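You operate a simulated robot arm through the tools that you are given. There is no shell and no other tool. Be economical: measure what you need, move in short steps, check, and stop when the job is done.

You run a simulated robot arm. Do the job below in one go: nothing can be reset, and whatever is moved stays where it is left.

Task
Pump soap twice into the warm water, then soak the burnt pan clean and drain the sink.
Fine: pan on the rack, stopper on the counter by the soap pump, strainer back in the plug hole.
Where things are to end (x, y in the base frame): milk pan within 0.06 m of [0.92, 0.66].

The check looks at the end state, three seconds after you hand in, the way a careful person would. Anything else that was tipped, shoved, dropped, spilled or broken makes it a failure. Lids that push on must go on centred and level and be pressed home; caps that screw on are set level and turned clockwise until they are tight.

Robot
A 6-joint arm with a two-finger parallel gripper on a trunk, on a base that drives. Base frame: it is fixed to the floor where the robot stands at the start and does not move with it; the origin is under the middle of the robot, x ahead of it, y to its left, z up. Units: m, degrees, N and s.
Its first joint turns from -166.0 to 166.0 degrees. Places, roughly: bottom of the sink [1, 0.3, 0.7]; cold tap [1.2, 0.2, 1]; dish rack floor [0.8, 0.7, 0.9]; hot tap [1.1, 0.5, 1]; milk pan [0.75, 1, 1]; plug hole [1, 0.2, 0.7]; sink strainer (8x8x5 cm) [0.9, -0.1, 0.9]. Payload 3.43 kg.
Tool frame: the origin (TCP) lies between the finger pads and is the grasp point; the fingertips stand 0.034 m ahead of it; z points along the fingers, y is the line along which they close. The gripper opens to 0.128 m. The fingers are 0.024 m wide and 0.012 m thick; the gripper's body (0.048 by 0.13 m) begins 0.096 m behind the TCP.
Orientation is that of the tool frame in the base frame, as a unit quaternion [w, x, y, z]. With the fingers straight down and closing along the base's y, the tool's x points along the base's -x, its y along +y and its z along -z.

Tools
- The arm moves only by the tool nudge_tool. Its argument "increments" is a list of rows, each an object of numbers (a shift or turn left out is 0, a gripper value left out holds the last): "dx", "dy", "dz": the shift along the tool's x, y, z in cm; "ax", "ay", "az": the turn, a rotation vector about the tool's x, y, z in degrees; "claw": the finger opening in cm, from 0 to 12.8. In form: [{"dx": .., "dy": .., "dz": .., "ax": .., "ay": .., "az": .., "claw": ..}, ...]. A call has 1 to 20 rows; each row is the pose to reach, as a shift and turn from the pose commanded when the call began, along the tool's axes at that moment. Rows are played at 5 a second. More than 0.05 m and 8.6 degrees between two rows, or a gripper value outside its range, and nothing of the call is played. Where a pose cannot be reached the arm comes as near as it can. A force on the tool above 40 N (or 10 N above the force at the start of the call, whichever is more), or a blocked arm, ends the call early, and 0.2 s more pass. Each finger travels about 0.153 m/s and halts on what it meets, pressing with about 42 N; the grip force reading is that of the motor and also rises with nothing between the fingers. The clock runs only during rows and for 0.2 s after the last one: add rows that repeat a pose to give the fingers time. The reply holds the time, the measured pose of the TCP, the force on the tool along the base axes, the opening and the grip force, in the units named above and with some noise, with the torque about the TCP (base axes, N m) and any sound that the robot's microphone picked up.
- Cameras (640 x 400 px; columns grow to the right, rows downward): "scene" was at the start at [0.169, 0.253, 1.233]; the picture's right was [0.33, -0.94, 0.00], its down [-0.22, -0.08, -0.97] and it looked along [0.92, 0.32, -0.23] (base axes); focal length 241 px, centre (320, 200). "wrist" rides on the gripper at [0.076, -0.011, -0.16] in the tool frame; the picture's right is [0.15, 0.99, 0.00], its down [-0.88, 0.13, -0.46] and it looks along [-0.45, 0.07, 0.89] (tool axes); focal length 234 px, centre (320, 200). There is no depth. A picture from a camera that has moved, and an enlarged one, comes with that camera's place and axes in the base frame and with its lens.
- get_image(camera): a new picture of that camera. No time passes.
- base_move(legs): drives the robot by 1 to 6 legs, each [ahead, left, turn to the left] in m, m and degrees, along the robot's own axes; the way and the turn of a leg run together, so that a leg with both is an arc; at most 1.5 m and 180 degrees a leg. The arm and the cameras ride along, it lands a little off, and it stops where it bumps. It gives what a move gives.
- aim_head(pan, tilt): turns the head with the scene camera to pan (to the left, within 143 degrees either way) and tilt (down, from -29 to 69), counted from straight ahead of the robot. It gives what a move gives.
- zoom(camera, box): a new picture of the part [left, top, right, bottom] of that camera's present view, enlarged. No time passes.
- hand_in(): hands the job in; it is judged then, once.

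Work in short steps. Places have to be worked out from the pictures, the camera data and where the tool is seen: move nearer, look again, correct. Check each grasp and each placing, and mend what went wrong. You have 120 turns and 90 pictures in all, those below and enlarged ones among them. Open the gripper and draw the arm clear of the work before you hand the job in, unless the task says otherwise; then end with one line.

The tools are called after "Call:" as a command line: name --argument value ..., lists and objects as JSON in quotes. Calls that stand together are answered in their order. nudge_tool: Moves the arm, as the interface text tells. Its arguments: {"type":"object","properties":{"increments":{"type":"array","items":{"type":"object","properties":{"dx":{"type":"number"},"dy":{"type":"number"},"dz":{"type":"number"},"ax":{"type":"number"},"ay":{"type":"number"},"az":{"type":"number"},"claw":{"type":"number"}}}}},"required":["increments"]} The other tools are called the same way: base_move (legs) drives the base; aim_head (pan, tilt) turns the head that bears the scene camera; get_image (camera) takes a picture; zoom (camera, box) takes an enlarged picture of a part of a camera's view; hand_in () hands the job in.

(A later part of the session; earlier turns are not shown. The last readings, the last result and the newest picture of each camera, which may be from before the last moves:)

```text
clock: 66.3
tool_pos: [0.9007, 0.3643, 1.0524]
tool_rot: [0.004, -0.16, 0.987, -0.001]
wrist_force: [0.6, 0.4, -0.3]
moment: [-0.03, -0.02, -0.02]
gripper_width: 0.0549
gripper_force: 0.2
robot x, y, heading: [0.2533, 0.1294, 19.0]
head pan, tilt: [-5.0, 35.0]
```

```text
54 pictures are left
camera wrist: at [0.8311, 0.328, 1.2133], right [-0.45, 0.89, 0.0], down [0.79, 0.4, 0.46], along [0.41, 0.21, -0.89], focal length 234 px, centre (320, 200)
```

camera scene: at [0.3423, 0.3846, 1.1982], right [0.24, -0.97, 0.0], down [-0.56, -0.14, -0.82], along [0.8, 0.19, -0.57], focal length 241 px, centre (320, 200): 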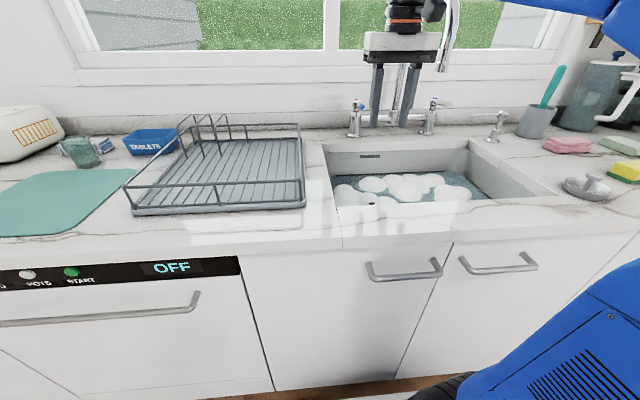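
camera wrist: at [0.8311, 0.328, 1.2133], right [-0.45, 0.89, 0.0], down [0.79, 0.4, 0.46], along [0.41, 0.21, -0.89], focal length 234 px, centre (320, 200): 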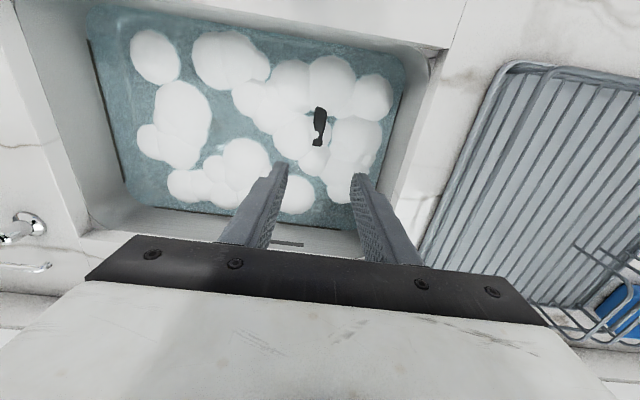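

Soaked about 27 s. Go straight back down the same line, regrip the handle, and lift to inspect.

Call:
nudge_tool --increments '[{"dz": 4}, {"dz": 8}, {"dz": 12}, {"dz": 16}, {"dz": 20}, {"dz": 24}, {"dz": 26}, {"dz": 27.6}, {"dz": 27.6}, {"dz": 27.6, "claw": 3}, {"dz": 27.6, "claw": 0}, {"dz": 27.6, "claw": 0}, {"dz": 27.6, "claw": 0}]'

Call:
nudge_tool --increments '[{"dz": -3}, {"dz": -6}, {"dz": -9}, {"dz": -12}, {"dz": -15}, {"dz": -18}, {"dz": -21}, {"dz": -24}, {"dz": -27}, {"dz": -30}, {"dz": -30}]'

Call:
get_image --camera "scene"

Call:
get_image --camera "wrist"

```text
clock: 69.1
tool_pos: [0.9053, 0.3633, 0.7777]
tool_rot: [0.004, -0.159, 0.987, 0.0]
wrist_force: [-0.2, -0.2, -0.9]
moment: [-0.06, 0.18, 0.01]
gripper_width: 0.0218
gripper_force: 42.0
robot x, y, heading: [0.2497, 0.1274, 18.5]
head pan, tilt: [-5.0, 35.0]
```

```text
clock: 71.5
tool_pos: [0.9056, 0.3633, 1.0765]
tool_rot: [0.004, -0.159, 0.987, -0.001]
wrist_force: [-0.3, -0.8, -2.5]
moment: [-0.07, 0.21, 0.01]
gripper_width: 0.0216
gripper_force: 42.9
robot x, y, heading: [0.2505, 0.1256, 18.6]
head pan, tilt: [-5.0, 35.0]
```

```text
53 pictures are left
camera scene: at [0.3424, 0.3846, 1.1982], right [0.24, -0.97, 0.0], down [-0.56, -0.14, -0.82], along [0.8, 0.19, -0.57], focal length 241 px, centre (320, 200)
```

scene: 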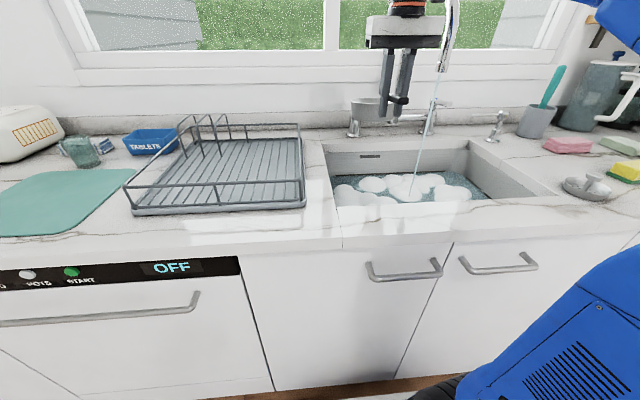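

```text
52 pictures are left
camera wrist: at [0.836, 0.3271, 1.2367], right [-0.45, 0.89, 0.0], down [0.79, 0.4, 0.46], along [0.41, 0.21, -0.89], focal length 234 px, centre (320, 200)
```

wrist: 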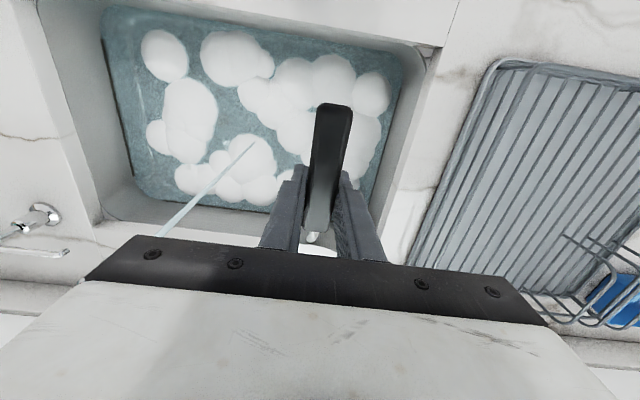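

Water is running from the faucet: lifting the pan seems to have nudged a tap. Zoom in on the taps.

Call:
zoom --camera "scene" --box '[320, 70, 480, 170]'

```text
4.00 times, centred on (400, 120) of scene
camera zoom: at [0.3424, 0.3846, 1.1982], right [0.24, -0.97, 0.0], down [-0.56, -0.14, -0.82], along [0.8, 0.19, -0.57], focal length 965 px, centre (0, 520)
```

zoom: 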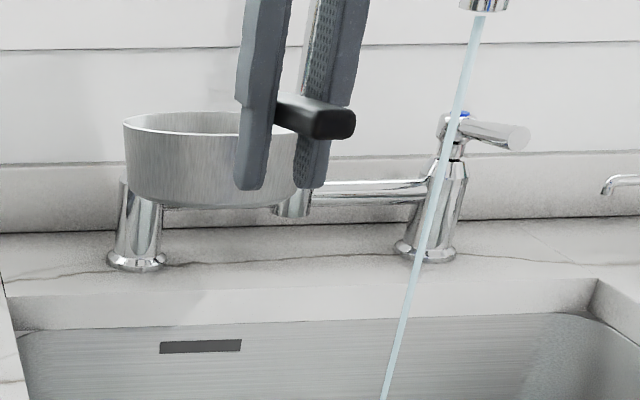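

The hot tap sits right behind the pan; its lever was probably lifted by the bowl. Back the pan off toward the robot and look at the tap lever.

Call:
nudge_tool --increments '[{"dx": 3}, {"dx": 6}, {"dx": 9}, {"dx": 12, "dz": -2}, {"dx": 12, "dz": -6}, {"dx": 12, "dz": -10}, {"dx": 12, "dz": -10}]'

Call:
zoom --camera "scene" --box '[320, 70, 480, 170]'

Call:
get_image --camera "scene"

```text
clock: 73.1
tool_pos: [0.791, 0.3233, 1.1664]
tool_rot: [0.006, -0.16, 0.987, 0.0]
wrist_force: [0.7, 0.5, -2.9]
moment: [-0.11, 0.22, 0.0]
gripper_width: 0.022
gripper_force: 42.0
out of reach, approached as far as the arm can: row 6, 7
robot x, y, heading: [0.2473, 0.1282, 18.7]
head pan, tilt: [-5.0, 35.0]
```

```text
4.00 times, centred on (400, 120) of scene
camera zoom: at [0.3423, 0.3846, 1.1982], right [0.24, -0.97, 0.0], down [-0.56, -0.14, -0.82], along [0.8, 0.19, -0.57], focal length 965 px, centre (0, 520)
```

zoom: 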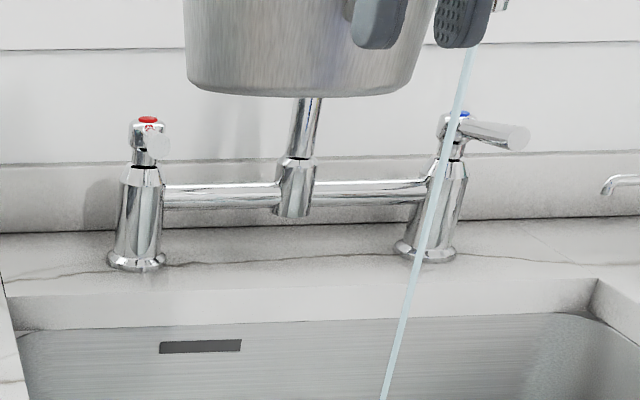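

```text
49 pictures are left
camera scene: at [0.3423, 0.3846, 1.1982], right [0.24, -0.97, 0.0], down [-0.56, -0.14, -0.82], along [0.8, 0.19, -0.57], focal length 241 px, centre (320, 200)
```

scene: 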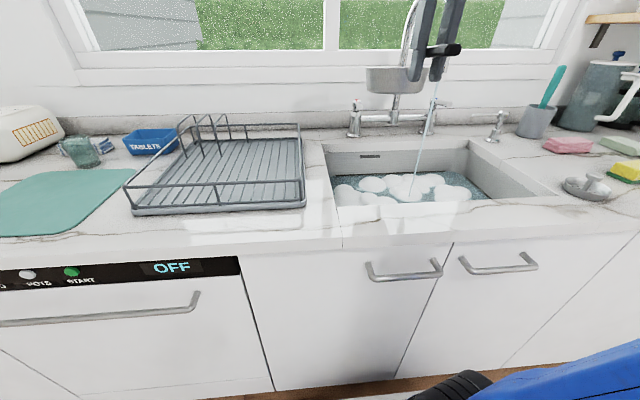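

I need to determine which lever moved; zoom in tightly on both taps.

Call:
zoom --camera "scene" --box '[340, 88, 388, 118]'

Call:
zoom --camera "scene" --box '[412, 88, 460, 118]'

```text
13.33 times, centred on (364, 103) of scene
camera zoom: at [0.3423, 0.3846, 1.1982], right [0.24, -0.97, 0.0], down [-0.56, -0.14, -0.82], along [0.8, 0.19, -0.57], focal length 3218 px, centre (-267, 1493)
```

zoom: 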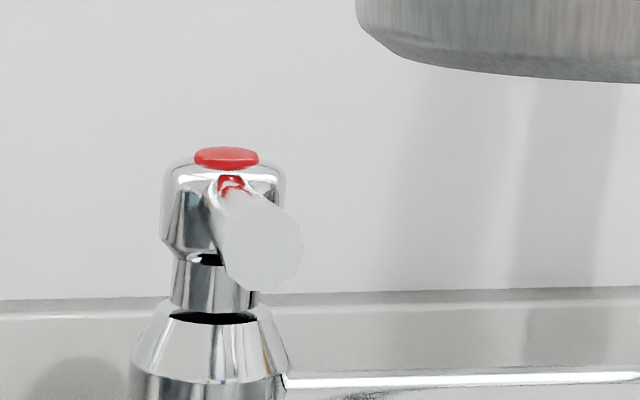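

```text
13.33 times, centred on (436, 103) of scene
camera zoom: at [0.3423, 0.3846, 1.1982], right [0.24, -0.97, 0.0], down [-0.56, -0.14, -0.82], along [0.8, 0.19, -0.57], focal length 3218 px, centre (-1227, 1493)
```

zoom: 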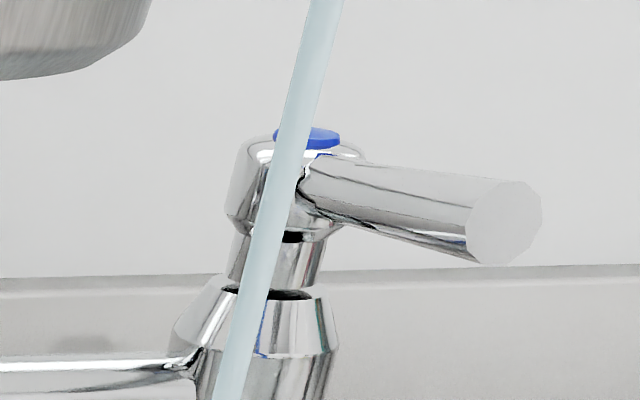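

Both levers point forward; the hot one was likely brushed by the bowl. First I'll park the pan over the rack (stay high and check), then close the tap with free fingers.

Call:
nudge_tool --increments '[{"dy": 4.5}, {"dy": 9, "az": -1}, {"dy": 13.5, "az": -1}, {"dy": 18, "az": -1}, {"dy": 22.5, "az": -1}, {"dx": -1, "dy": 27, "az": -1}, {"dx": -5, "dy": 27.5, "az": -1}, {"dx": -9, "dy": 27.5, "az": -1}, {"dx": -12.5, "dy": 27.5, "az": -1}, {"dx": -12.5, "dy": 27.5, "az": -1}]'

Call:
get_image --camera "wrist"

Call:
get_image --camera "scene"

```text
clock: 75.3
tool_pos: [0.819, 0.6226, 1.1593]
tool_rot: [0.005, -0.169, 0.986, 0.002]
wrist_force: [-0.2, 0.1, -2.9]
moment: [-0.12, 0.25, 0.04]
gripper_width: 0.0216
gripper_force: 41.3
out of reach, approached as far as the arm can: row 9, 10
robot x, y, heading: [0.2496, 0.1303, 18.7]
head pan, tilt: [-5.0, 35.0]
```

```text
46 pictures are left
camera wrist: at [0.7493, 0.5858, 1.3188], right [-0.47, 0.88, 0.0], down [0.78, 0.41, 0.47], along [0.41, 0.22, -0.89], focal length 234 px, centre (320, 200)
```

wrist: 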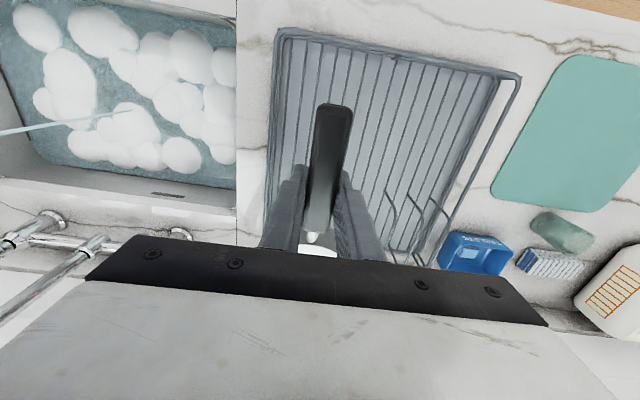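

```text
45 pictures are left
camera scene: at [0.3423, 0.3847, 1.1982], right [0.24, -0.97, 0.0], down [-0.56, -0.14, -0.82], along [0.8, 0.19, -0.57], focal length 241 px, centre (320, 200)
```

scene: 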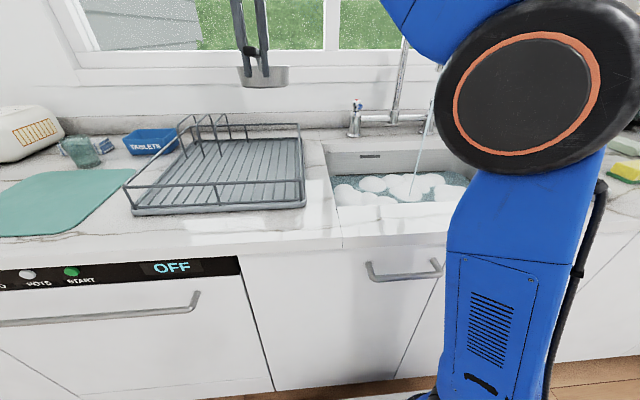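

Tool is over the rack at u≈0.98, v≈0.315. The bowl would be tight to the right rail, so shift 1.5 cm left and lower part way.

Call:
nudge_tool --increments '[{"dx": -0.5, "dy": 1.5}, {"dx": -0.5, "dy": 1.5, "dz": 4}, {"dx": -0.5, "dy": 1.5, "dz": 8}, {"dx": -0.5, "dy": 1.5, "dz": 11}, {"dx": -0.5, "dy": 1.5, "dz": 11}]'

Call:
get_image --camera "wrist"

Call:
zoom --camera "scene" --box '[120, 80, 344, 220]'

```text
clock: 76.5
tool_pos: [0.8202, 0.6342, 1.0472]
tool_rot: [0.003, -0.169, 0.986, -0.001]
wrist_force: [0.2, -0.4, -3.1]
moment: [-0.09, 0.23, 0.01]
gripper_width: 0.0216
gripper_force: 42.0
robot x, y, heading: [0.2506, 0.1261, 18.8]
head pan, tilt: [-5.0, 35.0]
```

```text
44 pictures are left
camera wrist: at [0.7516, 0.5982, 1.2073], right [-0.47, 0.88, 0.0], down [0.78, 0.42, 0.46], along [0.41, 0.21, -0.89], focal length 234 px, centre (320, 200)
```

wrist: 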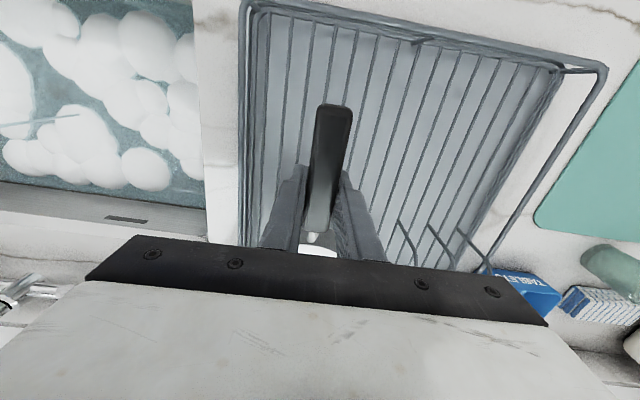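

```text
2.86 times, centred on (232, 150) of scene
camera zoom: at [0.3424, 0.3847, 1.1982], right [0.24, -0.97, 0.0], down [-0.56, -0.14, -0.82], along [0.8, 0.19, -0.57], focal length 690 px, centre (571, 343)
```

zoom: 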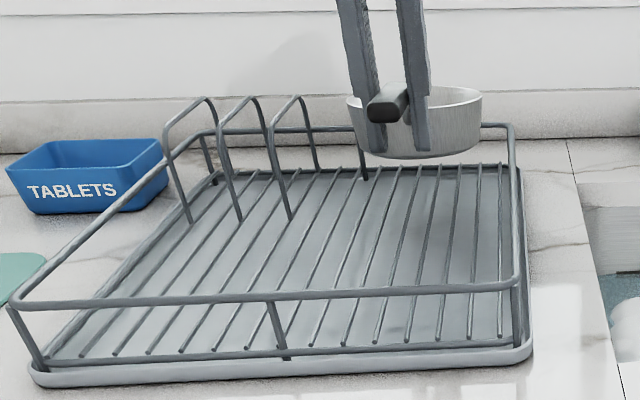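

Bowl center projects to about (0.918, 0.665), inside the rails. Lower gently until it rests on the rack.

Call:
nudge_tool --increments '[{"dz": 3}, {"dz": 5}, {"dz": 6}, {"dz": 6.5}, {"dz": 7}, {"dz": 7.5}, {"dz": 8}, {"dz": 8}]'

Call:
zoom --camera "scene" --box '[120, 80, 344, 220]'

```text
clock: 78.3
tool_pos: [0.8192, 0.6396, 0.968]
tool_rot: [0.003, -0.168, 0.986, 0.0]
wrist_force: [-6.1, -1.3, 16.2]
moment: [0.27, -0.83, 0.0]
gripper_width: 0.0218
gripper_force: 41.6
robot x, y, heading: [0.2519, 0.1259, 18.9]
head pan, tilt: [-5.0, 35.0]
```

```text
2.86 times, centred on (232, 150) of scene
camera zoom: at [0.3416, 0.3843, 1.1984], right [0.24, -0.97, 0.0], down [-0.56, -0.14, -0.82], along [0.8, 0.19, -0.57], focal length 690 px, centre (571, 343)
```

zoom: 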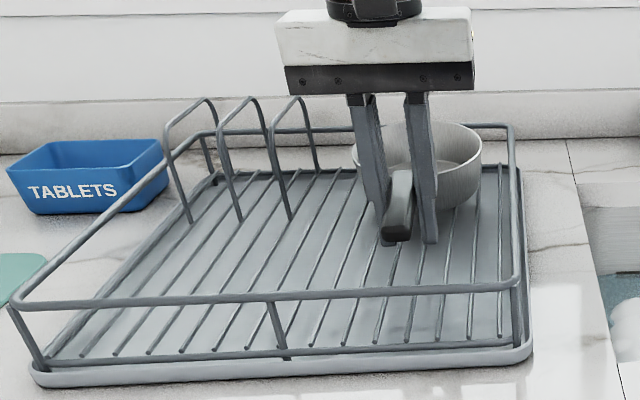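

Resting on the rack. Unload, open, and rise straight up.

Call:
nudge_tool --increments '[{"dz": -0.3}, {"dz": -0.3, "claw": 3}, {"dz": -0.3, "claw": 5}, {"dz": -0.3, "claw": 5}, {"dz": -4}, {"dz": -8}, {"dz": -12}, {"dz": -16}, {"dx": 3, "dz": -16}, {"dx": 7, "dz": -16}, {"dx": 11, "dz": -16}]'

Call:
get_image --camera "wrist"

Call:
zoom --camera "scene" --box '[120, 80, 344, 220]'

```text
clock: 80.7
tool_pos: [0.7157, 0.6002, 1.1274]
tool_rot: [0.004, -0.169, 0.986, 0.0]
wrist_force: [0.7, 0.2, -0.7]
moment: [-0.11, 0.04, 0.0]
gripper_width: 0.0501
gripper_force: 0.1
robot x, y, heading: [0.2487, 0.1264, 18.5]
head pan, tilt: [-5.0, 35.0]
```

```text
41 pictures are left
camera wrist: at [0.647, 0.5645, 1.288], right [-0.47, 0.88, 0.0], down [0.78, 0.42, 0.46], along [0.41, 0.21, -0.89], focal length 234 px, centre (320, 200)
```

wrist: 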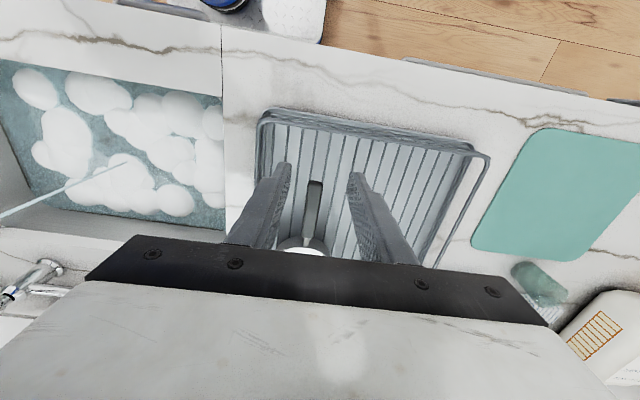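

```text
2.86 times, centred on (232, 150) of scene
camera zoom: at [0.3425, 0.385, 1.1981], right [0.24, -0.97, 0.0], down [-0.56, -0.14, -0.82], along [0.8, 0.19, -0.57], focal length 690 px, centre (571, 343)
```

zoom: 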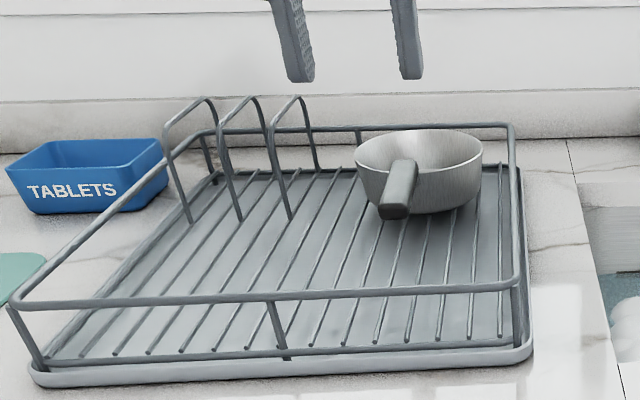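

Pan is on the rack. Back off a little more so the wrist camera sees into the bowl to check that it's clean.

Call:
nudge_tool --increments '[{"dx": 4}, {"dx": 8}, {"dx": 12}, {"dx": 12, "claw": 0}]'

Call:
zoom --camera "wrist" --box '[220, 120, 420, 245]'

```text
clock: 81.7
tool_pos: [0.6032, 0.5582, 1.1271]
tool_rot: [0.004, -0.168, 0.986, -0.001]
wrist_force: [1.2, -0.3, -0.2]
moment: [-0.07, 0.01, 0.01]
gripper_width: 0.0
gripper_force: 32.8
robot x, y, heading: [0.2462, 0.1286, 18.7]
head pan, tilt: [-5.0, 35.0]
```

```text
3.20 times, centred on (320, 182) of wrist
camera zoom: at [0.5341, 0.5221, 1.2867], right [-0.47, 0.88, 0.0], down [0.78, 0.42, 0.46], along [0.41, 0.21, -0.89], focal length 749 px, centre (320, 256)
```

zoom: 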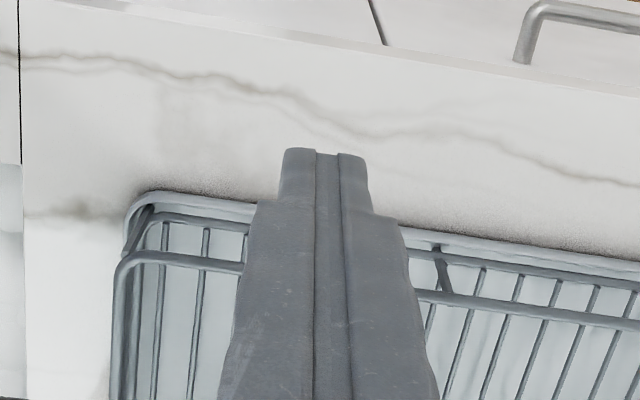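

The body hides the bowl from here. I'll go toward the hot tap (from where the wrist camera also sees the rack) and look at both.

Call:
nudge_tool --increments '[{"dy": -4.5}, {"dy": -9}, {"dy": -13.5}, {"dy": -18}, {"dy": -22.5}, {"dx": -3, "dy": -26}, {"dx": -7.5, "dy": -26.6}, {"dx": -12, "dy": -26.6}, {"dx": -16.5, "dy": -26.6}, {"dx": -21, "dy": -26.6}, {"dx": -25.5, "dy": -26.6}, {"dx": -29, "dy": -26.6}, {"dx": -29, "dy": -26.6}]'

Call:
get_image --camera "wrist"

Call:
zoom --camera "scene" --box '[320, 70, 480, 170]'

```text
clock: 84.5
tool_pos: [0.9637, 0.4071, 1.128]
tool_rot: [0.003, -0.168, 0.986, 0.0]
wrist_force: [-0.8, -0.9, 0.3]
moment: [0.0, 0.01, -0.02]
gripper_width: 0.0001
gripper_force: 32.7
robot x, y, heading: [0.2537, 0.1259, 18.9]
head pan, tilt: [-5.0, 35.0]
```

```text
38 pictures are left
camera wrist: at [0.8949, 0.3698, 1.2878], right [-0.47, 0.88, 0.0], down [0.78, 0.42, 0.46], along [0.41, 0.21, -0.89], focal length 234 px, centre (320, 200)
```

wrist: 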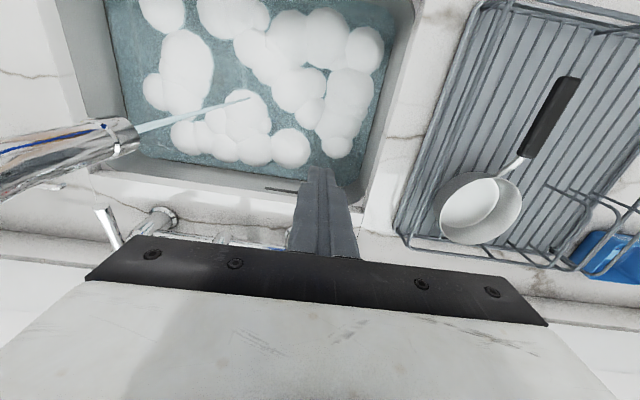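

```text
4.00 times, centred on (400, 120) of scene
camera zoom: at [0.3423, 0.3846, 1.1982], right [0.24, -0.97, 0.0], down [-0.56, -0.14, -0.82], along [0.8, 0.19, -0.57], focal length 965 px, centre (0, 520)
```

zoom: 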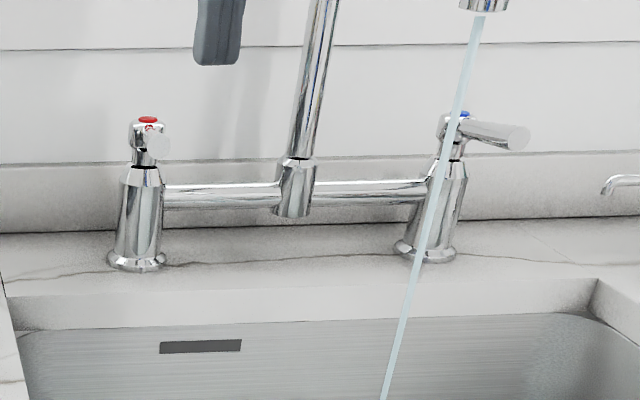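

The pan is clean. Now the tap: I'll put the closed fingers beside the hot lever on its left side and look before pushing.

Call:
nudge_tool --increments '[{"dx": -4, "dy": 2}, {"dx": -7, "dy": 4, "dz": 2}, {"dx": -10, "dy": 4.2, "dz": 4}, {"dx": -13.5, "dy": 4.2, "dz": 5}, {"dx": -13.5, "dy": 4.2, "dz": 5}]'

Call:
zoom --camera "wrist" --box '[160, 110, 400, 260]'

Call:
zoom --camera "scene" --box '[320, 70, 416, 130]'

```text
clock: 85.7
tool_pos: [1.0754, 0.4917, 1.0785]
tool_rot: [0.004, -0.168, 0.986, -0.001]
wrist_force: [0.8, 0.8, -0.3]
moment: [-0.04, -0.01, 0.02]
gripper_width: 0.0002
gripper_force: 33.1
robot x, y, heading: [0.2528, 0.1273, 18.8]
head pan, tilt: [-5.0, 35.0]
```

```text
2.67 times, centred on (280, 185) of wrist
camera zoom: at [1.0067, 0.4546, 1.2392], right [-0.47, 0.88, 0.0], down [0.78, 0.42, 0.46], along [0.41, 0.21, -0.89], focal length 624 px, centre (427, 240)
```

zoom: 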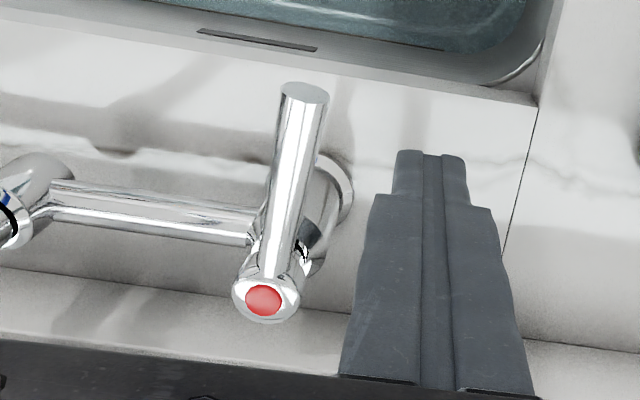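

```text
6.67 times, centred on (368, 100) of scene
camera zoom: at [0.3422, 0.3846, 1.1982], right [0.24, -0.97, 0.0], down [-0.56, -0.14, -0.82], along [0.8, 0.19, -0.57], focal length 1609 px, centre (0, 867)
```

zoom: 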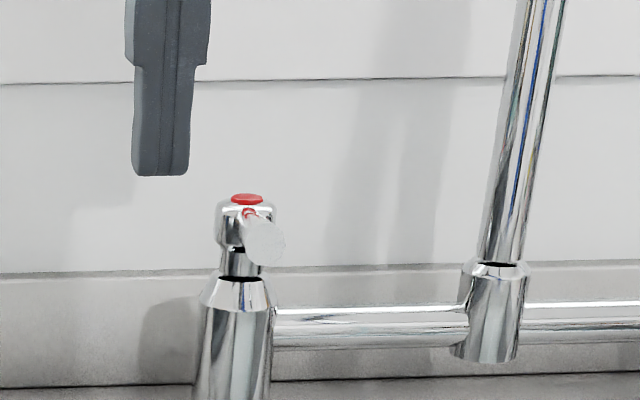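

Clear view: the hot lever runs from cap (u 1.246) to its end (u 1.161, v 0.059), about 7° left of straight ahead. Lower beside it and push gently right, watching the stream.

Call:
nudge_tool --increments '[{"dz": 2}, {"dz": 4.2}, {"dy": -1.5, "dz": 4.2}, {"dy": -2.4, "dz": 4.2}, {"dy": -2.8, "dz": 4.2}, {"dy": -3.1, "dz": 4.2}, {"dy": -3.4, "dz": 4.2}, {"dy": -3.6, "dz": 4.2}]'

Call:
get_image --camera "scene"

Call:
zoom --camera "wrist" --box '[160, 110, 400, 260]'

```text
clock: 87.5
tool_pos: [1.0893, 0.4565, 1.0375]
tool_rot: [0.003, -0.169, 0.986, 0.0]
wrist_force: [0.2, 0.1, -0.2]
moment: [0.01, -0.02, 0.0]
gripper_width: 0.0002
gripper_force: 32.9
robot x, y, heading: [0.252, 0.1272, 18.6]
head pan, tilt: [-5.0, 35.0]
```

```text
34 pictures are left
camera scene: at [0.3423, 0.3846, 1.1982], right [0.24, -0.97, 0.0], down [-0.56, -0.14, -0.82], along [0.8, 0.19, -0.57], focal length 241 px, centre (320, 200)
```

scene: 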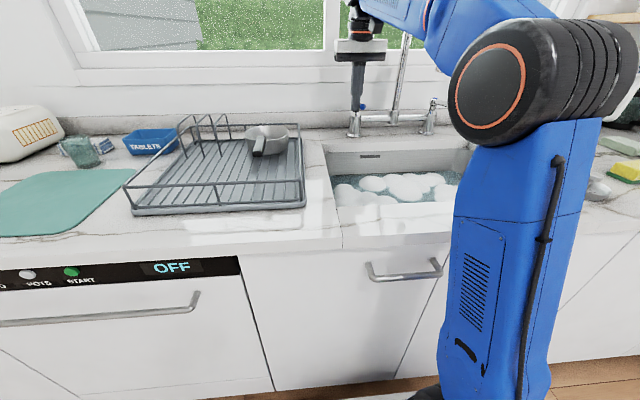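

```text
2.67 times, centred on (280, 185) of wrist
camera zoom: at [1.0202, 0.4208, 1.1976], right [-0.47, 0.88, 0.0], down [0.78, 0.42, 0.46], along [0.41, 0.21, -0.89], focal length 624 px, centre (427, 240)
```

zoom: 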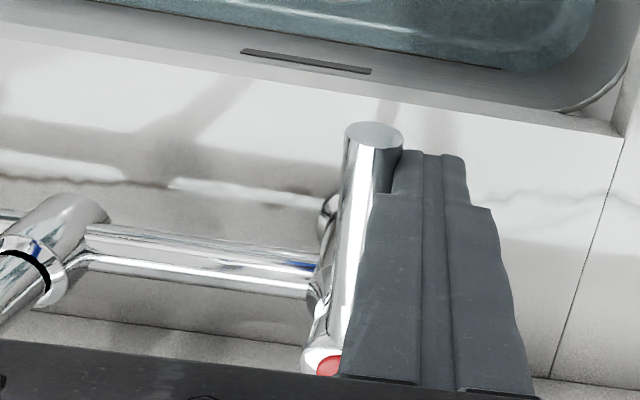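

The stream has stopped. I'll back off left, up and away, then verify the faucet is dry and look at the sink.

Call:
nudge_tool --increments '[{"dy": 1.5}, {"dy": 3}, {"dy": 3, "dz": -4}, {"dy": 3, "dz": -7}, {"dx": 4, "dy": 3, "dz": -8}, {"dx": 8, "dy": 3, "dz": -8}, {"dx": 12, "dy": 3, "dz": -8}, {"dx": 16.5, "dy": 3, "dz": -8}, {"dx": 21, "dy": 3, "dz": -8}, {"dx": 25.5, "dy": 3, "dz": -8}, {"dx": 30, "dy": 3, "dz": -8}, {"dx": 34, "dy": 3, "dz": -8}]'

Call:
base_move --legs '[[0, -0.2, 0.7]]'

Call:
get_image --camera "scene"

Call:
get_image --camera "wrist"

```text
clock: 90.1
tool_pos: [0.7565, 0.374, 1.1136]
tool_rot: [0.003, -0.168, 0.986, -0.001]
wrist_force: [0.2, 0.4, -1.7]
moment: [-0.07, 0.06, 0.05]
gripper_width: 0.0
gripper_force: 33.3
robot x, y, heading: [0.2531, 0.128, 18.6]
head pan, tilt: [-5.0, 35.0]
```

```text
clock: 91.7
tool_pos: [0.8203, 0.1855, 1.1153]
tool_rot: [0.003, -0.172, 0.985, 0.0]
wrist_force: [0.0, 0.8, -0.3]
moment: [-0.01, 0.0, 0.01]
gripper_width: 0.0004
gripper_force: 33.3
robot x, y, heading: [0.3141, -0.0618, 19.4]
head pan, tilt: [-5.0, 35.0]
```

```text
32 pictures are left
camera scene: at [0.406, 0.194, 1.1982], right [0.24, -0.97, 0.0], down [-0.56, -0.14, -0.82], along [0.79, 0.2, -0.57], focal length 241 px, centre (320, 200)
```

scene: 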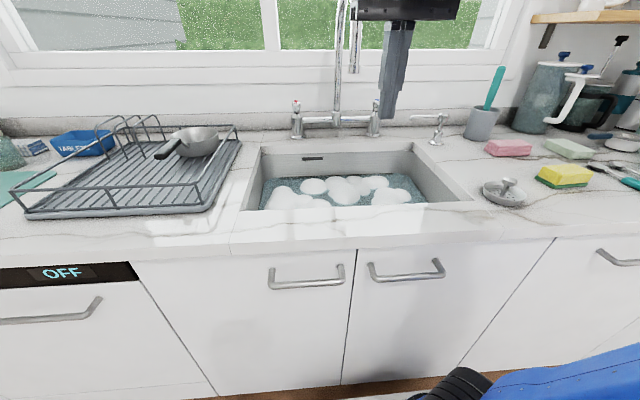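

```text
31 pictures are left
camera wrist: at [0.752, 0.1491, 1.2743], right [-0.47, 0.88, 0.0], down [0.78, 0.42, 0.46], along [0.41, 0.22, -0.89], focal length 234 px, centre (320, 200)
```

wrist: 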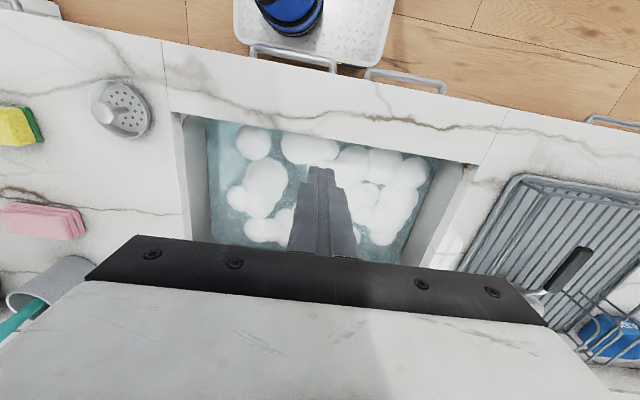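

Faucet is dry. Now the stopper, estimated at (0.998, 0.174). Zoom on the water there.

Call:
zoom --camera "wrist" --box '[200, 115, 360, 215]'

```text
4.00 times, centred on (280, 165) of wrist
camera zoom: at [0.752, 0.1491, 1.2743], right [-0.47, 0.88, 0.0], down [0.78, 0.42, 0.46], along [0.41, 0.22, -0.89], focal length 937 px, centre (480, 340)
```

zoom: 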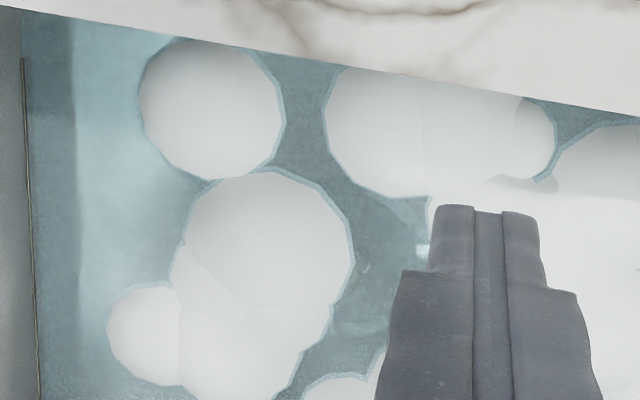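

Foam hides it, but three early views agree on (0.998, 0.174). I'll go above with 6 cm opening and lower toward the water.

Call:
nudge_tool --increments '[{"dx": -4, "dy": -2, "claw": 3}, {"dx": -8, "dy": -4, "claw": 6}, {"dx": -12, "dy": -6}, {"dx": -16.4, "dy": -7.1}, {"dx": -16.4, "dy": -7.1, "dz": 4}, {"dx": -16.4, "dy": -7.1, "dz": 8}, {"dx": -16.4, "dy": -7.1, "dz": 12}, {"dx": -16.4, "dy": -7.1, "dz": 16}, {"dx": -16.4, "dy": -7.1, "dz": 20}, {"dx": -16.4, "dy": -7.1, "dz": 24}, {"dx": -16.4, "dy": -7.1, "dz": 24}]'

Call:
get_image --camera "wrist"

```text
clock: 94.1
tool_pos: [1.0018, 0.1738, 0.8779]
tool_rot: [0.005, -0.173, 0.985, -0.001]
wrist_force: [-0.3, 0.0, 0.2]
moment: [0.0, 0.04, 0.0]
gripper_width: 0.06
gripper_force: 0.2
robot x, y, heading: [0.3152, -0.0664, 19.0]
head pan, tilt: [-5.0, 35.0]
```

```text
29 pictures are left
camera wrist: at [0.9323, 0.136, 1.0376], right [-0.47, 0.88, 0.0], down [0.78, 0.42, 0.46], along [0.41, 0.22, -0.89], focal length 234 px, centre (320, 200)
```

wrist: 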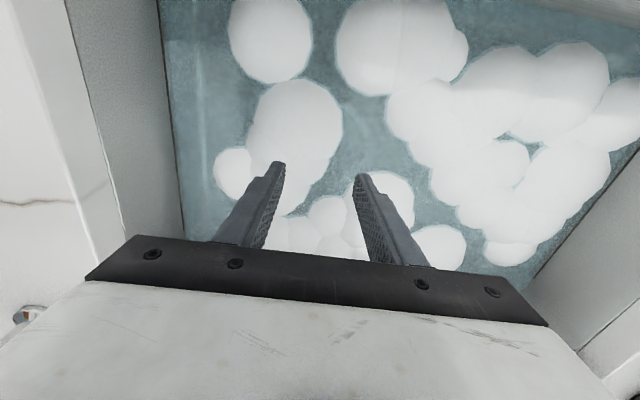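

Nothing solid visible but the spot is right. Descend to just above the sink floor and close slowly, checking the opening.

Call:
nudge_tool --increments '[{"dz": 3}, {"dz": 6}, {"dz": 7.5}, {"dz": 8.5}, {"dz": 9}, {"dz": 9.5}, {"dz": 9.5}]'

Call:
nudge_tool --increments '[{"claw": 5}, {"claw": 4}, {"claw": 3}, {"claw": 2}, {"claw": 1}, {"claw": 0}, {"claw": 0}]'

```text
clock: 95.7
tool_pos: [1.0009, 0.1765, 0.7813]
tool_rot: [0.004, -0.173, 0.985, 0.0]
wrist_force: [-0.3, 0.7, -0.3]
moment: [0.02, 0.03, 0.03]
gripper_width: 0.0601
gripper_force: 0.1
robot x, y, heading: [0.3172, -0.0648, 19.1]
head pan, tilt: [-5.0, 35.0]
```

```text
clock: 97.3
tool_pos: [1.0015, 0.1783, 0.7814]
tool_rot: [0.004, -0.174, 0.985, -0.001]
wrist_force: [-0.7, 0.4, -1.3]
moment: [0.01, 0.0, -0.01]
gripper_width: 0.0001
gripper_force: 33.5
robot x, y, heading: [0.3187, -0.0622, 18.8]
head pan, tilt: [-5.0, 35.0]
```

Nothing between the fingers at tip height 0.747. Probe downward with closed fingers to find the surface height here.

Call:
nudge_tool --increments '[{"dz": 0.5}, {"dz": 1}, {"dz": 1.5}, {"dz": 2}, {"dz": 2.5}, {"dz": 3}, {"dz": 3.5}]'

```text
clock: 97.8
tool_pos: [1.0018, 0.1779, 0.7795]
tool_rot: [0.007, -0.173, 0.985, 0.001]
wrist_force: [-8.2, -2.0, 19.2]
moment: [-0.14, 0.49, 0.03]
gripper_width: 0.0001
gripper_force: 33.1
robot x, y, heading: [0.3119, -0.0666, 19.2]
head pan, tilt: [-5.0, 35.0]
stopped in row 2: the force on the tool passed its limit at 53 N (the readings are from after the stop); the commanded pose is now the measured one
```

Contact at tip z≈0.744, and the moment places it about 1 cm nearer the robot than the finger axis. The knob should be there; rise, open, shift back 1.8 cm, descend around it and close.

Call:
nudge_tool --increments '[{"dz": -2}, {"dz": -2, "claw": 3}, {"dx": 1.8, "dz": -2, "claw": 5}, {"dx": 1.8, "dz": -2, "claw": 5}, {"dx": 1.8, "dz": -0.5}, {"dx": 1.8, "dz": 0}, {"dx": 1.8, "dz": 0.4}, {"dx": 1.8, "dz": 0.8}, {"dx": 1.8, "dz": 1.1}, {"dx": 1.8, "dz": 1.1}]'

Call:
nudge_tool --increments '[{"claw": 4}, {"claw": 3}, {"claw": 2}, {"claw": 1}, {"claw": 0}, {"claw": 0}, {"claw": 0}]'

```text
clock: 100.0
tool_pos: [0.9852, 0.1704, 0.7673]
tool_rot: [0.006, -0.173, 0.985, 0.001]
wrist_force: [-0.2, -0.7, 0.4]
moment: [0.0, -0.02, 0.01]
gripper_width: 0.05
gripper_force: 0.0
robot x, y, heading: [0.3178, -0.0609, 19.2]
head pan, tilt: [-5.0, 35.0]
```

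```text
clock: 101.1
tool_pos: [0.9847, 0.1734, 0.7686]
tool_rot: [0.006, -0.173, 0.985, 0.003]
wrist_force: [-9.3, 14.4, 6.5]
moment: [0.58, 0.25, 0.3]
gripper_width: 0.0255
gripper_force: 42.4
robot x, y, heading: [0.3137, -0.0575, 19.4]
head pan, tilt: [-5.0, 35.0]
stopped in row 5: the force on the tool passed its limit at 52 N (the readings are from after the stop); the commanded pose is now the measured one
```

Something 2.55 cm wide is between the fingers, but a side push shows it sits a bit to the left. Ease left while staying closed to center on it.

Call:
nudge_tool --increments '[{"dy": 0.2, "claw": 0}, {"dy": 0.4, "claw": 0}, {"dy": 0.4, "claw": 0}]'

```text
clock: 101.9
tool_pos: [0.9841, 0.1758, 0.7683]
tool_rot: [0.007, -0.172, 0.985, 0.002]
wrist_force: [0.3, 0.0, 0.0]
moment: [0.0, 0.01, 0.03]
gripper_width: 0.025
gripper_force: 42.3
robot x, y, heading: [0.3156, -0.0625, 19.2]
head pan, tilt: [-5.0, 35.0]
```

Force relieved, gripping firmly at 2.5 cm. Pull straight up slowly.

Call:
nudge_tool --increments '[{"dz": -0.5}, {"dz": -1}, {"dz": -2}, {"dz": -4}, {"dz": -7}, {"dz": -10}, {"dz": -14}, {"dz": -18}, {"dz": -22}, {"dz": -26}, {"dz": -30}, {"dz": -30}]'

Call:
get_image --camera "scene"

Call:
get_image --camera "wrist"

```text
clock: 104.5
tool_pos: [0.9797, 0.1737, 1.0698]
tool_rot: [0.007, -0.172, 0.985, 0.003]
wrist_force: [-0.3, 0.2, -0.9]
moment: [-0.02, 0.05, 0.02]
gripper_width: 0.0248
gripper_force: 42.4
robot x, y, heading: [0.318, -0.0615, 19.2]
head pan, tilt: [-5.0, 35.0]
```

```text
28 pictures are left
camera scene: at [0.4057, 0.1943, 1.1982], right [0.25, -0.97, 0.0], down [-0.56, -0.14, -0.82], along [0.79, 0.2, -0.57], focal length 241 px, centre (320, 200)
```

scene: 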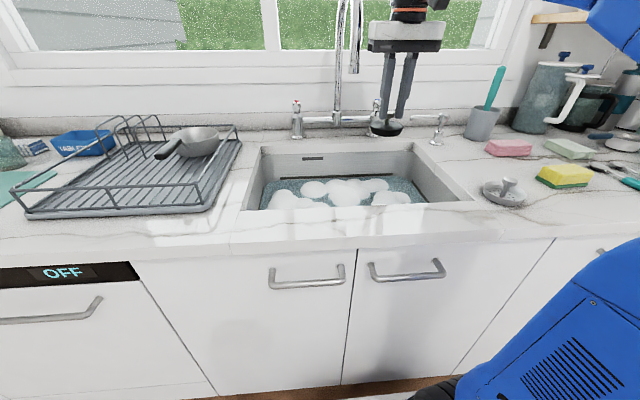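

```text
27 pictures are left
camera wrist: at [0.9115, 0.1352, 1.2291], right [-0.47, 0.88, 0.0], down [0.78, 0.42, 0.47], along [0.41, 0.22, -0.88], focal length 234 px, centre (320, 200)
```

wrist: 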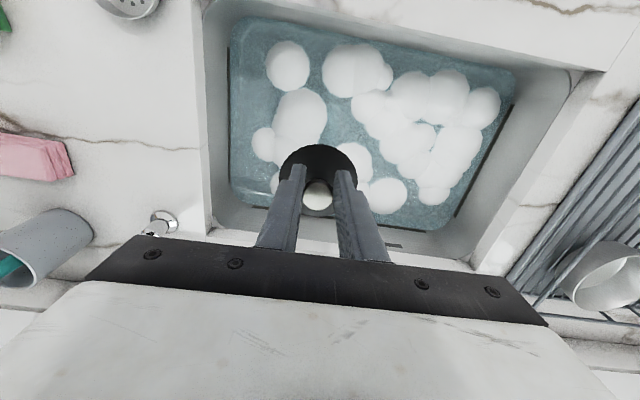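

The stopper (black with a chrome knob) is in hand and the water is dropping. Move it to the counter spot just in front of the soap pump, at about (1.142, -0.038).

Call:
nudge_tool --increments '[{"dy": -4.5}, {"dy": -9}, {"dy": -13.5}, {"dy": -18}, {"dx": -1, "dy": -22}, {"dx": -4, "dy": -25.4}, {"dx": -8.1, "dy": -25.4}, {"dx": -8.1, "dy": -25.4, "dz": 3}, {"dx": -8.1, "dy": -25.4, "dz": 5}, {"dx": -8.1, "dy": -25.4, "dz": 5}]'

Call:
zoom --camera "scene" --box '[360, 90, 552, 210]'

Call:
get_image --camera "wrist"

```text
clock: 106.7
tool_pos: [1.1418, -0.0389, 1.0204]
tool_rot: [0.006, -0.174, 0.985, 0.003]
wrist_force: [0.1, 0.1, -1.0]
moment: [0.01, 0.01, 0.0]
gripper_width: 0.0244
gripper_force: 42.4
robot x, y, heading: [0.3177, -0.0631, 19.3]
head pan, tilt: [-5.0, 35.0]
```

```text
3.33 times, centred on (456, 150) of scene
camera zoom: at [0.4057, 0.1943, 1.1982], right [0.25, -0.97, 0.0], down [-0.56, -0.14, -0.82], along [0.79, 0.2, -0.57], focal length 804 px, centre (-133, 367)
```

zoom: 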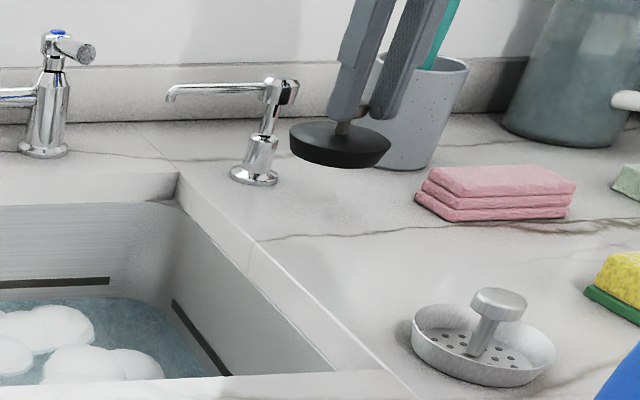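

```text
25 pictures are left
camera wrist: at [1.0739, -0.0771, 1.1789], right [-0.47, 0.88, 0.0], down [0.78, 0.42, 0.47], along [0.41, 0.22, -0.88], focal length 234 px, centre (320, 200)
```

wrist: 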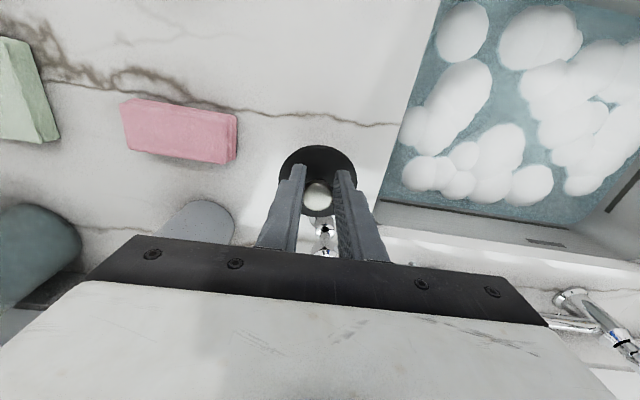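

Position is clear of the pump and sponges. Lower slowly to the counter.

Call:
nudge_tool --increments '[{"dz": 2}, {"dz": 3}, {"dz": 3.5}, {"dz": 4}, {"dz": 4.3}, {"dz": 4.6}, {"dz": 4.9}, {"dz": 5.2}, {"dz": 5.5}, {"dz": 5.8}, {"dz": 6.1}, {"dz": 6.4}]'

Call:
zoom --camera "scene" --box '[360, 90, 552, 210]'

```text
clock: 108.6
tool_pos: [1.143, -0.0355, 0.9689]
tool_rot: [0.011, -0.172, 0.985, 0.002]
wrist_force: [-5.7, -1.3, 7.2]
moment: [-0.07, 0.51, 0.04]
gripper_width: 0.024
gripper_force: 42.4
robot x, y, heading: [0.3202, -0.0613, 19.3]
head pan, tilt: [-5.0, 35.0]
stopped in row 9: the force on the tool passed its limit at 42 N (the readings are from after the stop); the commanded pose is now the measured one
```

```text
3.33 times, centred on (456, 150) of scene
camera zoom: at [0.4053, 0.1943, 1.1983], right [0.25, -0.97, 0.0], down [-0.56, -0.14, -0.82], along [0.79, 0.2, -0.57], focal length 804 px, centre (-133, 367)
```

zoom: 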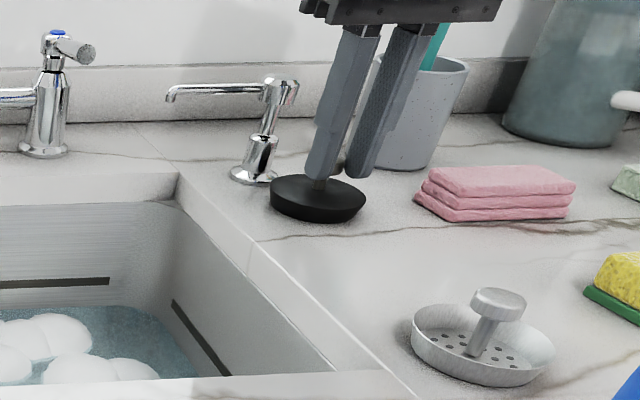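

It's down on the counter beside the pump. Release and rise.

Call:
nudge_tool --increments '[{"dz": -0.1, "claw": 3}, {"dz": -0.1, "claw": 4}, {"dz": -0.1, "claw": 5}, {"dz": -0.1, "claw": 5}, {"dz": -3}, {"dz": -7}, {"dz": -11}, {"dz": -13}]'

Call:
zoom --camera "scene" --box '[360, 90, 552, 210]'

Call:
get_image --camera "wrist"

```text
clock: 110.4
tool_pos: [1.1415, -0.0381, 1.0971]
tool_rot: [0.011, -0.173, 0.985, 0.001]
wrist_force: [1.5, -0.2, -0.4]
moment: [0.03, 0.0, 0.0]
gripper_width: 0.05
gripper_force: 0.1
robot x, y, heading: [0.3145, -0.0592, 19.3]
head pan, tilt: [-5.0, 35.0]
```

```text
3.33 times, centred on (456, 150) of scene
camera zoom: at [0.4058, 0.1943, 1.1982], right [0.25, -0.97, 0.0], down [-0.56, -0.14, -0.82], along [0.79, 0.2, -0.57], focal length 804 px, centre (-133, 367)
```

zoom: 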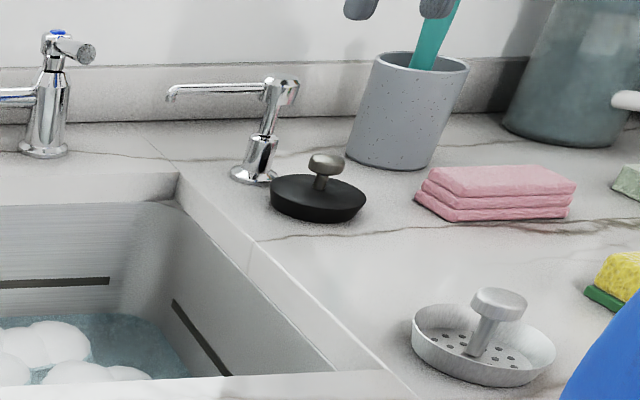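

```text
22 pictures are left
camera wrist: at [1.0717, -0.0766, 1.2561], right [-0.47, 0.88, 0.0], down [0.77, 0.42, 0.47], along [0.42, 0.22, -0.88], focal length 234 px, centre (320, 200)
```

wrist: 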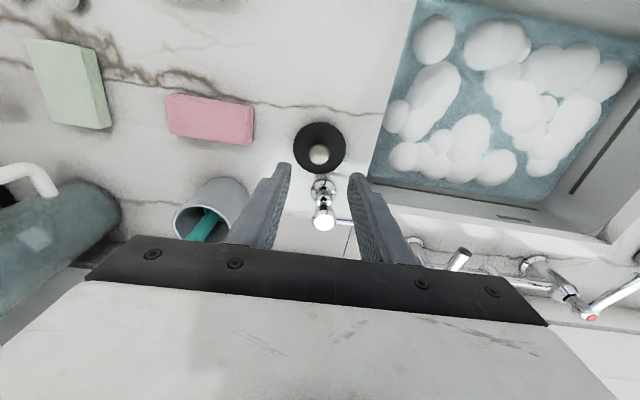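

Stopper stands upright by the pump. Next the strainer: its knob is near (0.915, -0.082), top z ≈ 0.955. Move above it, leveling the tool.

Call:
nudge_tool --increments '[{"dx": 4.5, "ay": 1.2}, {"dx": 9, "ay": 1.2}, {"dx": 13.5, "dy": 1, "ay": 1.2}, {"dx": 18, "dy": 2.5, "ay": 1.2}, {"dx": 22.4, "dy": 3.6, "ay": 1.2}, {"dx": 22.8, "dy": 3.6, "dz": 3, "ay": 1.2}, {"dx": 22.8, "dy": 3.6, "dz": 5, "ay": 1.2}, {"dx": 22.8, "dy": 3.6, "dz": 5, "ay": 1.2}]'

Call:
get_image --camera "wrist"

Call:
zoom --camera "scene" --box '[400, 110, 592, 230]'

```text
clock: 112.2
tool_pos: [0.9159, -0.0823, 1.0431]
tool_rot: [0.0, -0.173, 0.985, 0.0]
wrist_force: [-0.3, -0.4, -0.8]
moment: [-0.02, 0.0, 0.0]
gripper_width: 0.0501
gripper_force: 0.2
robot x, y, heading: [0.3156, -0.0659, 19.1]
head pan, tilt: [-5.0, 35.0]
```

```text
21 pictures are left
camera wrist: at [0.8489, -0.1186, 1.2046], right [-0.47, 0.88, 0.0], down [0.78, 0.42, 0.46], along [0.4, 0.22, -0.89], focal length 234 px, centre (320, 200)
```

wrist: 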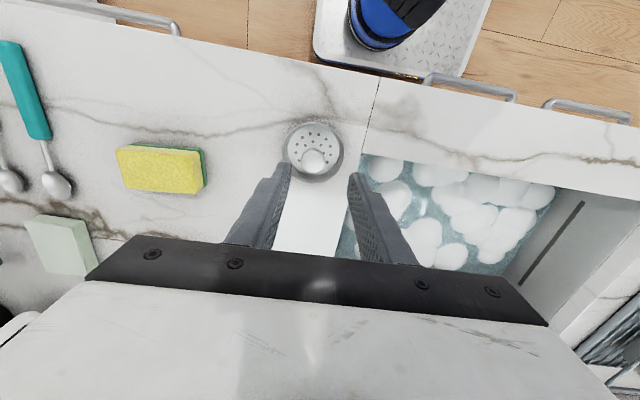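

```text
3.33 times, centred on (496, 170) of scene
camera zoom: at [0.4057, 0.1943, 1.1982], right [0.25, -0.97, 0.0], down [-0.56, -0.14, -0.82], along [0.79, 0.2, -0.57], focal length 804 px, centre (-267, 300)
```

zoom: 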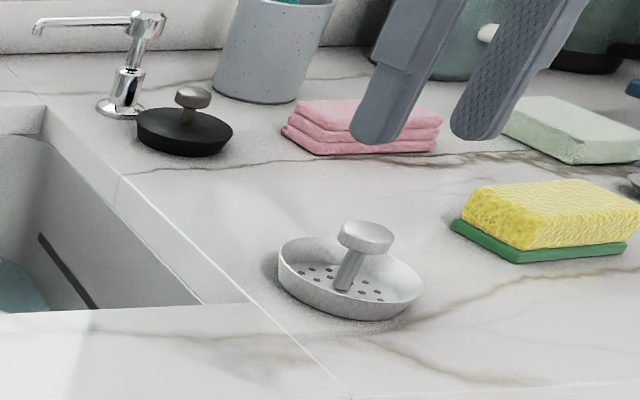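

Knob/basket center refined to (0.918, -0.088). Shift 0.6 cm right, descend so the fingertips straddle the knob above the basket, and close.

Call:
nudge_tool --increments '[{"dy": -0.6, "dz": 3}, {"dy": -0.6, "dz": 6}, {"dy": -0.6, "dz": 7.6}, {"dy": -0.6, "dz": 7.6}, {"dy": -0.6, "dz": 7.6, "claw": 4}, {"dy": -0.6, "dz": 7.6, "claw": 3}, {"dy": -0.6, "dz": 7.6, "claw": 2}, {"dy": -0.6, "dz": 7.6, "claw": 0}, {"dy": -0.6, "dz": 7.6, "claw": 0}]'

Call:
zoom --camera "scene" --box '[400, 110, 592, 230]'

```text
clock: 114.2
tool_pos: [0.9176, -0.0872, 0.9677]
tool_rot: [0.0, -0.173, 0.985, 0.0]
wrist_force: [0.9, -0.6, -0.1]
moment: [0.01, 0.0, -0.05]
gripper_width: 0.0264
gripper_force: 41.8
robot x, y, heading: [0.3219, -0.063, 18.9]
head pan, tilt: [-5.0, 35.0]
```

```text
3.33 times, centred on (496, 170) of scene
camera zoom: at [0.4058, 0.1943, 1.1982], right [0.25, -0.97, 0.0], down [-0.56, -0.14, -0.82], along [0.79, 0.2, -0.57], focal length 804 px, centre (-267, 300)
```

zoom: 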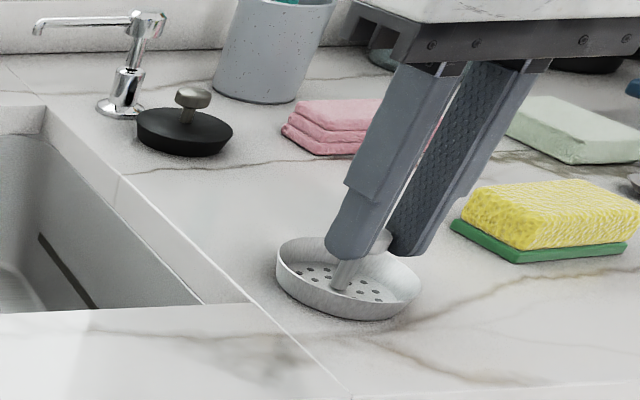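

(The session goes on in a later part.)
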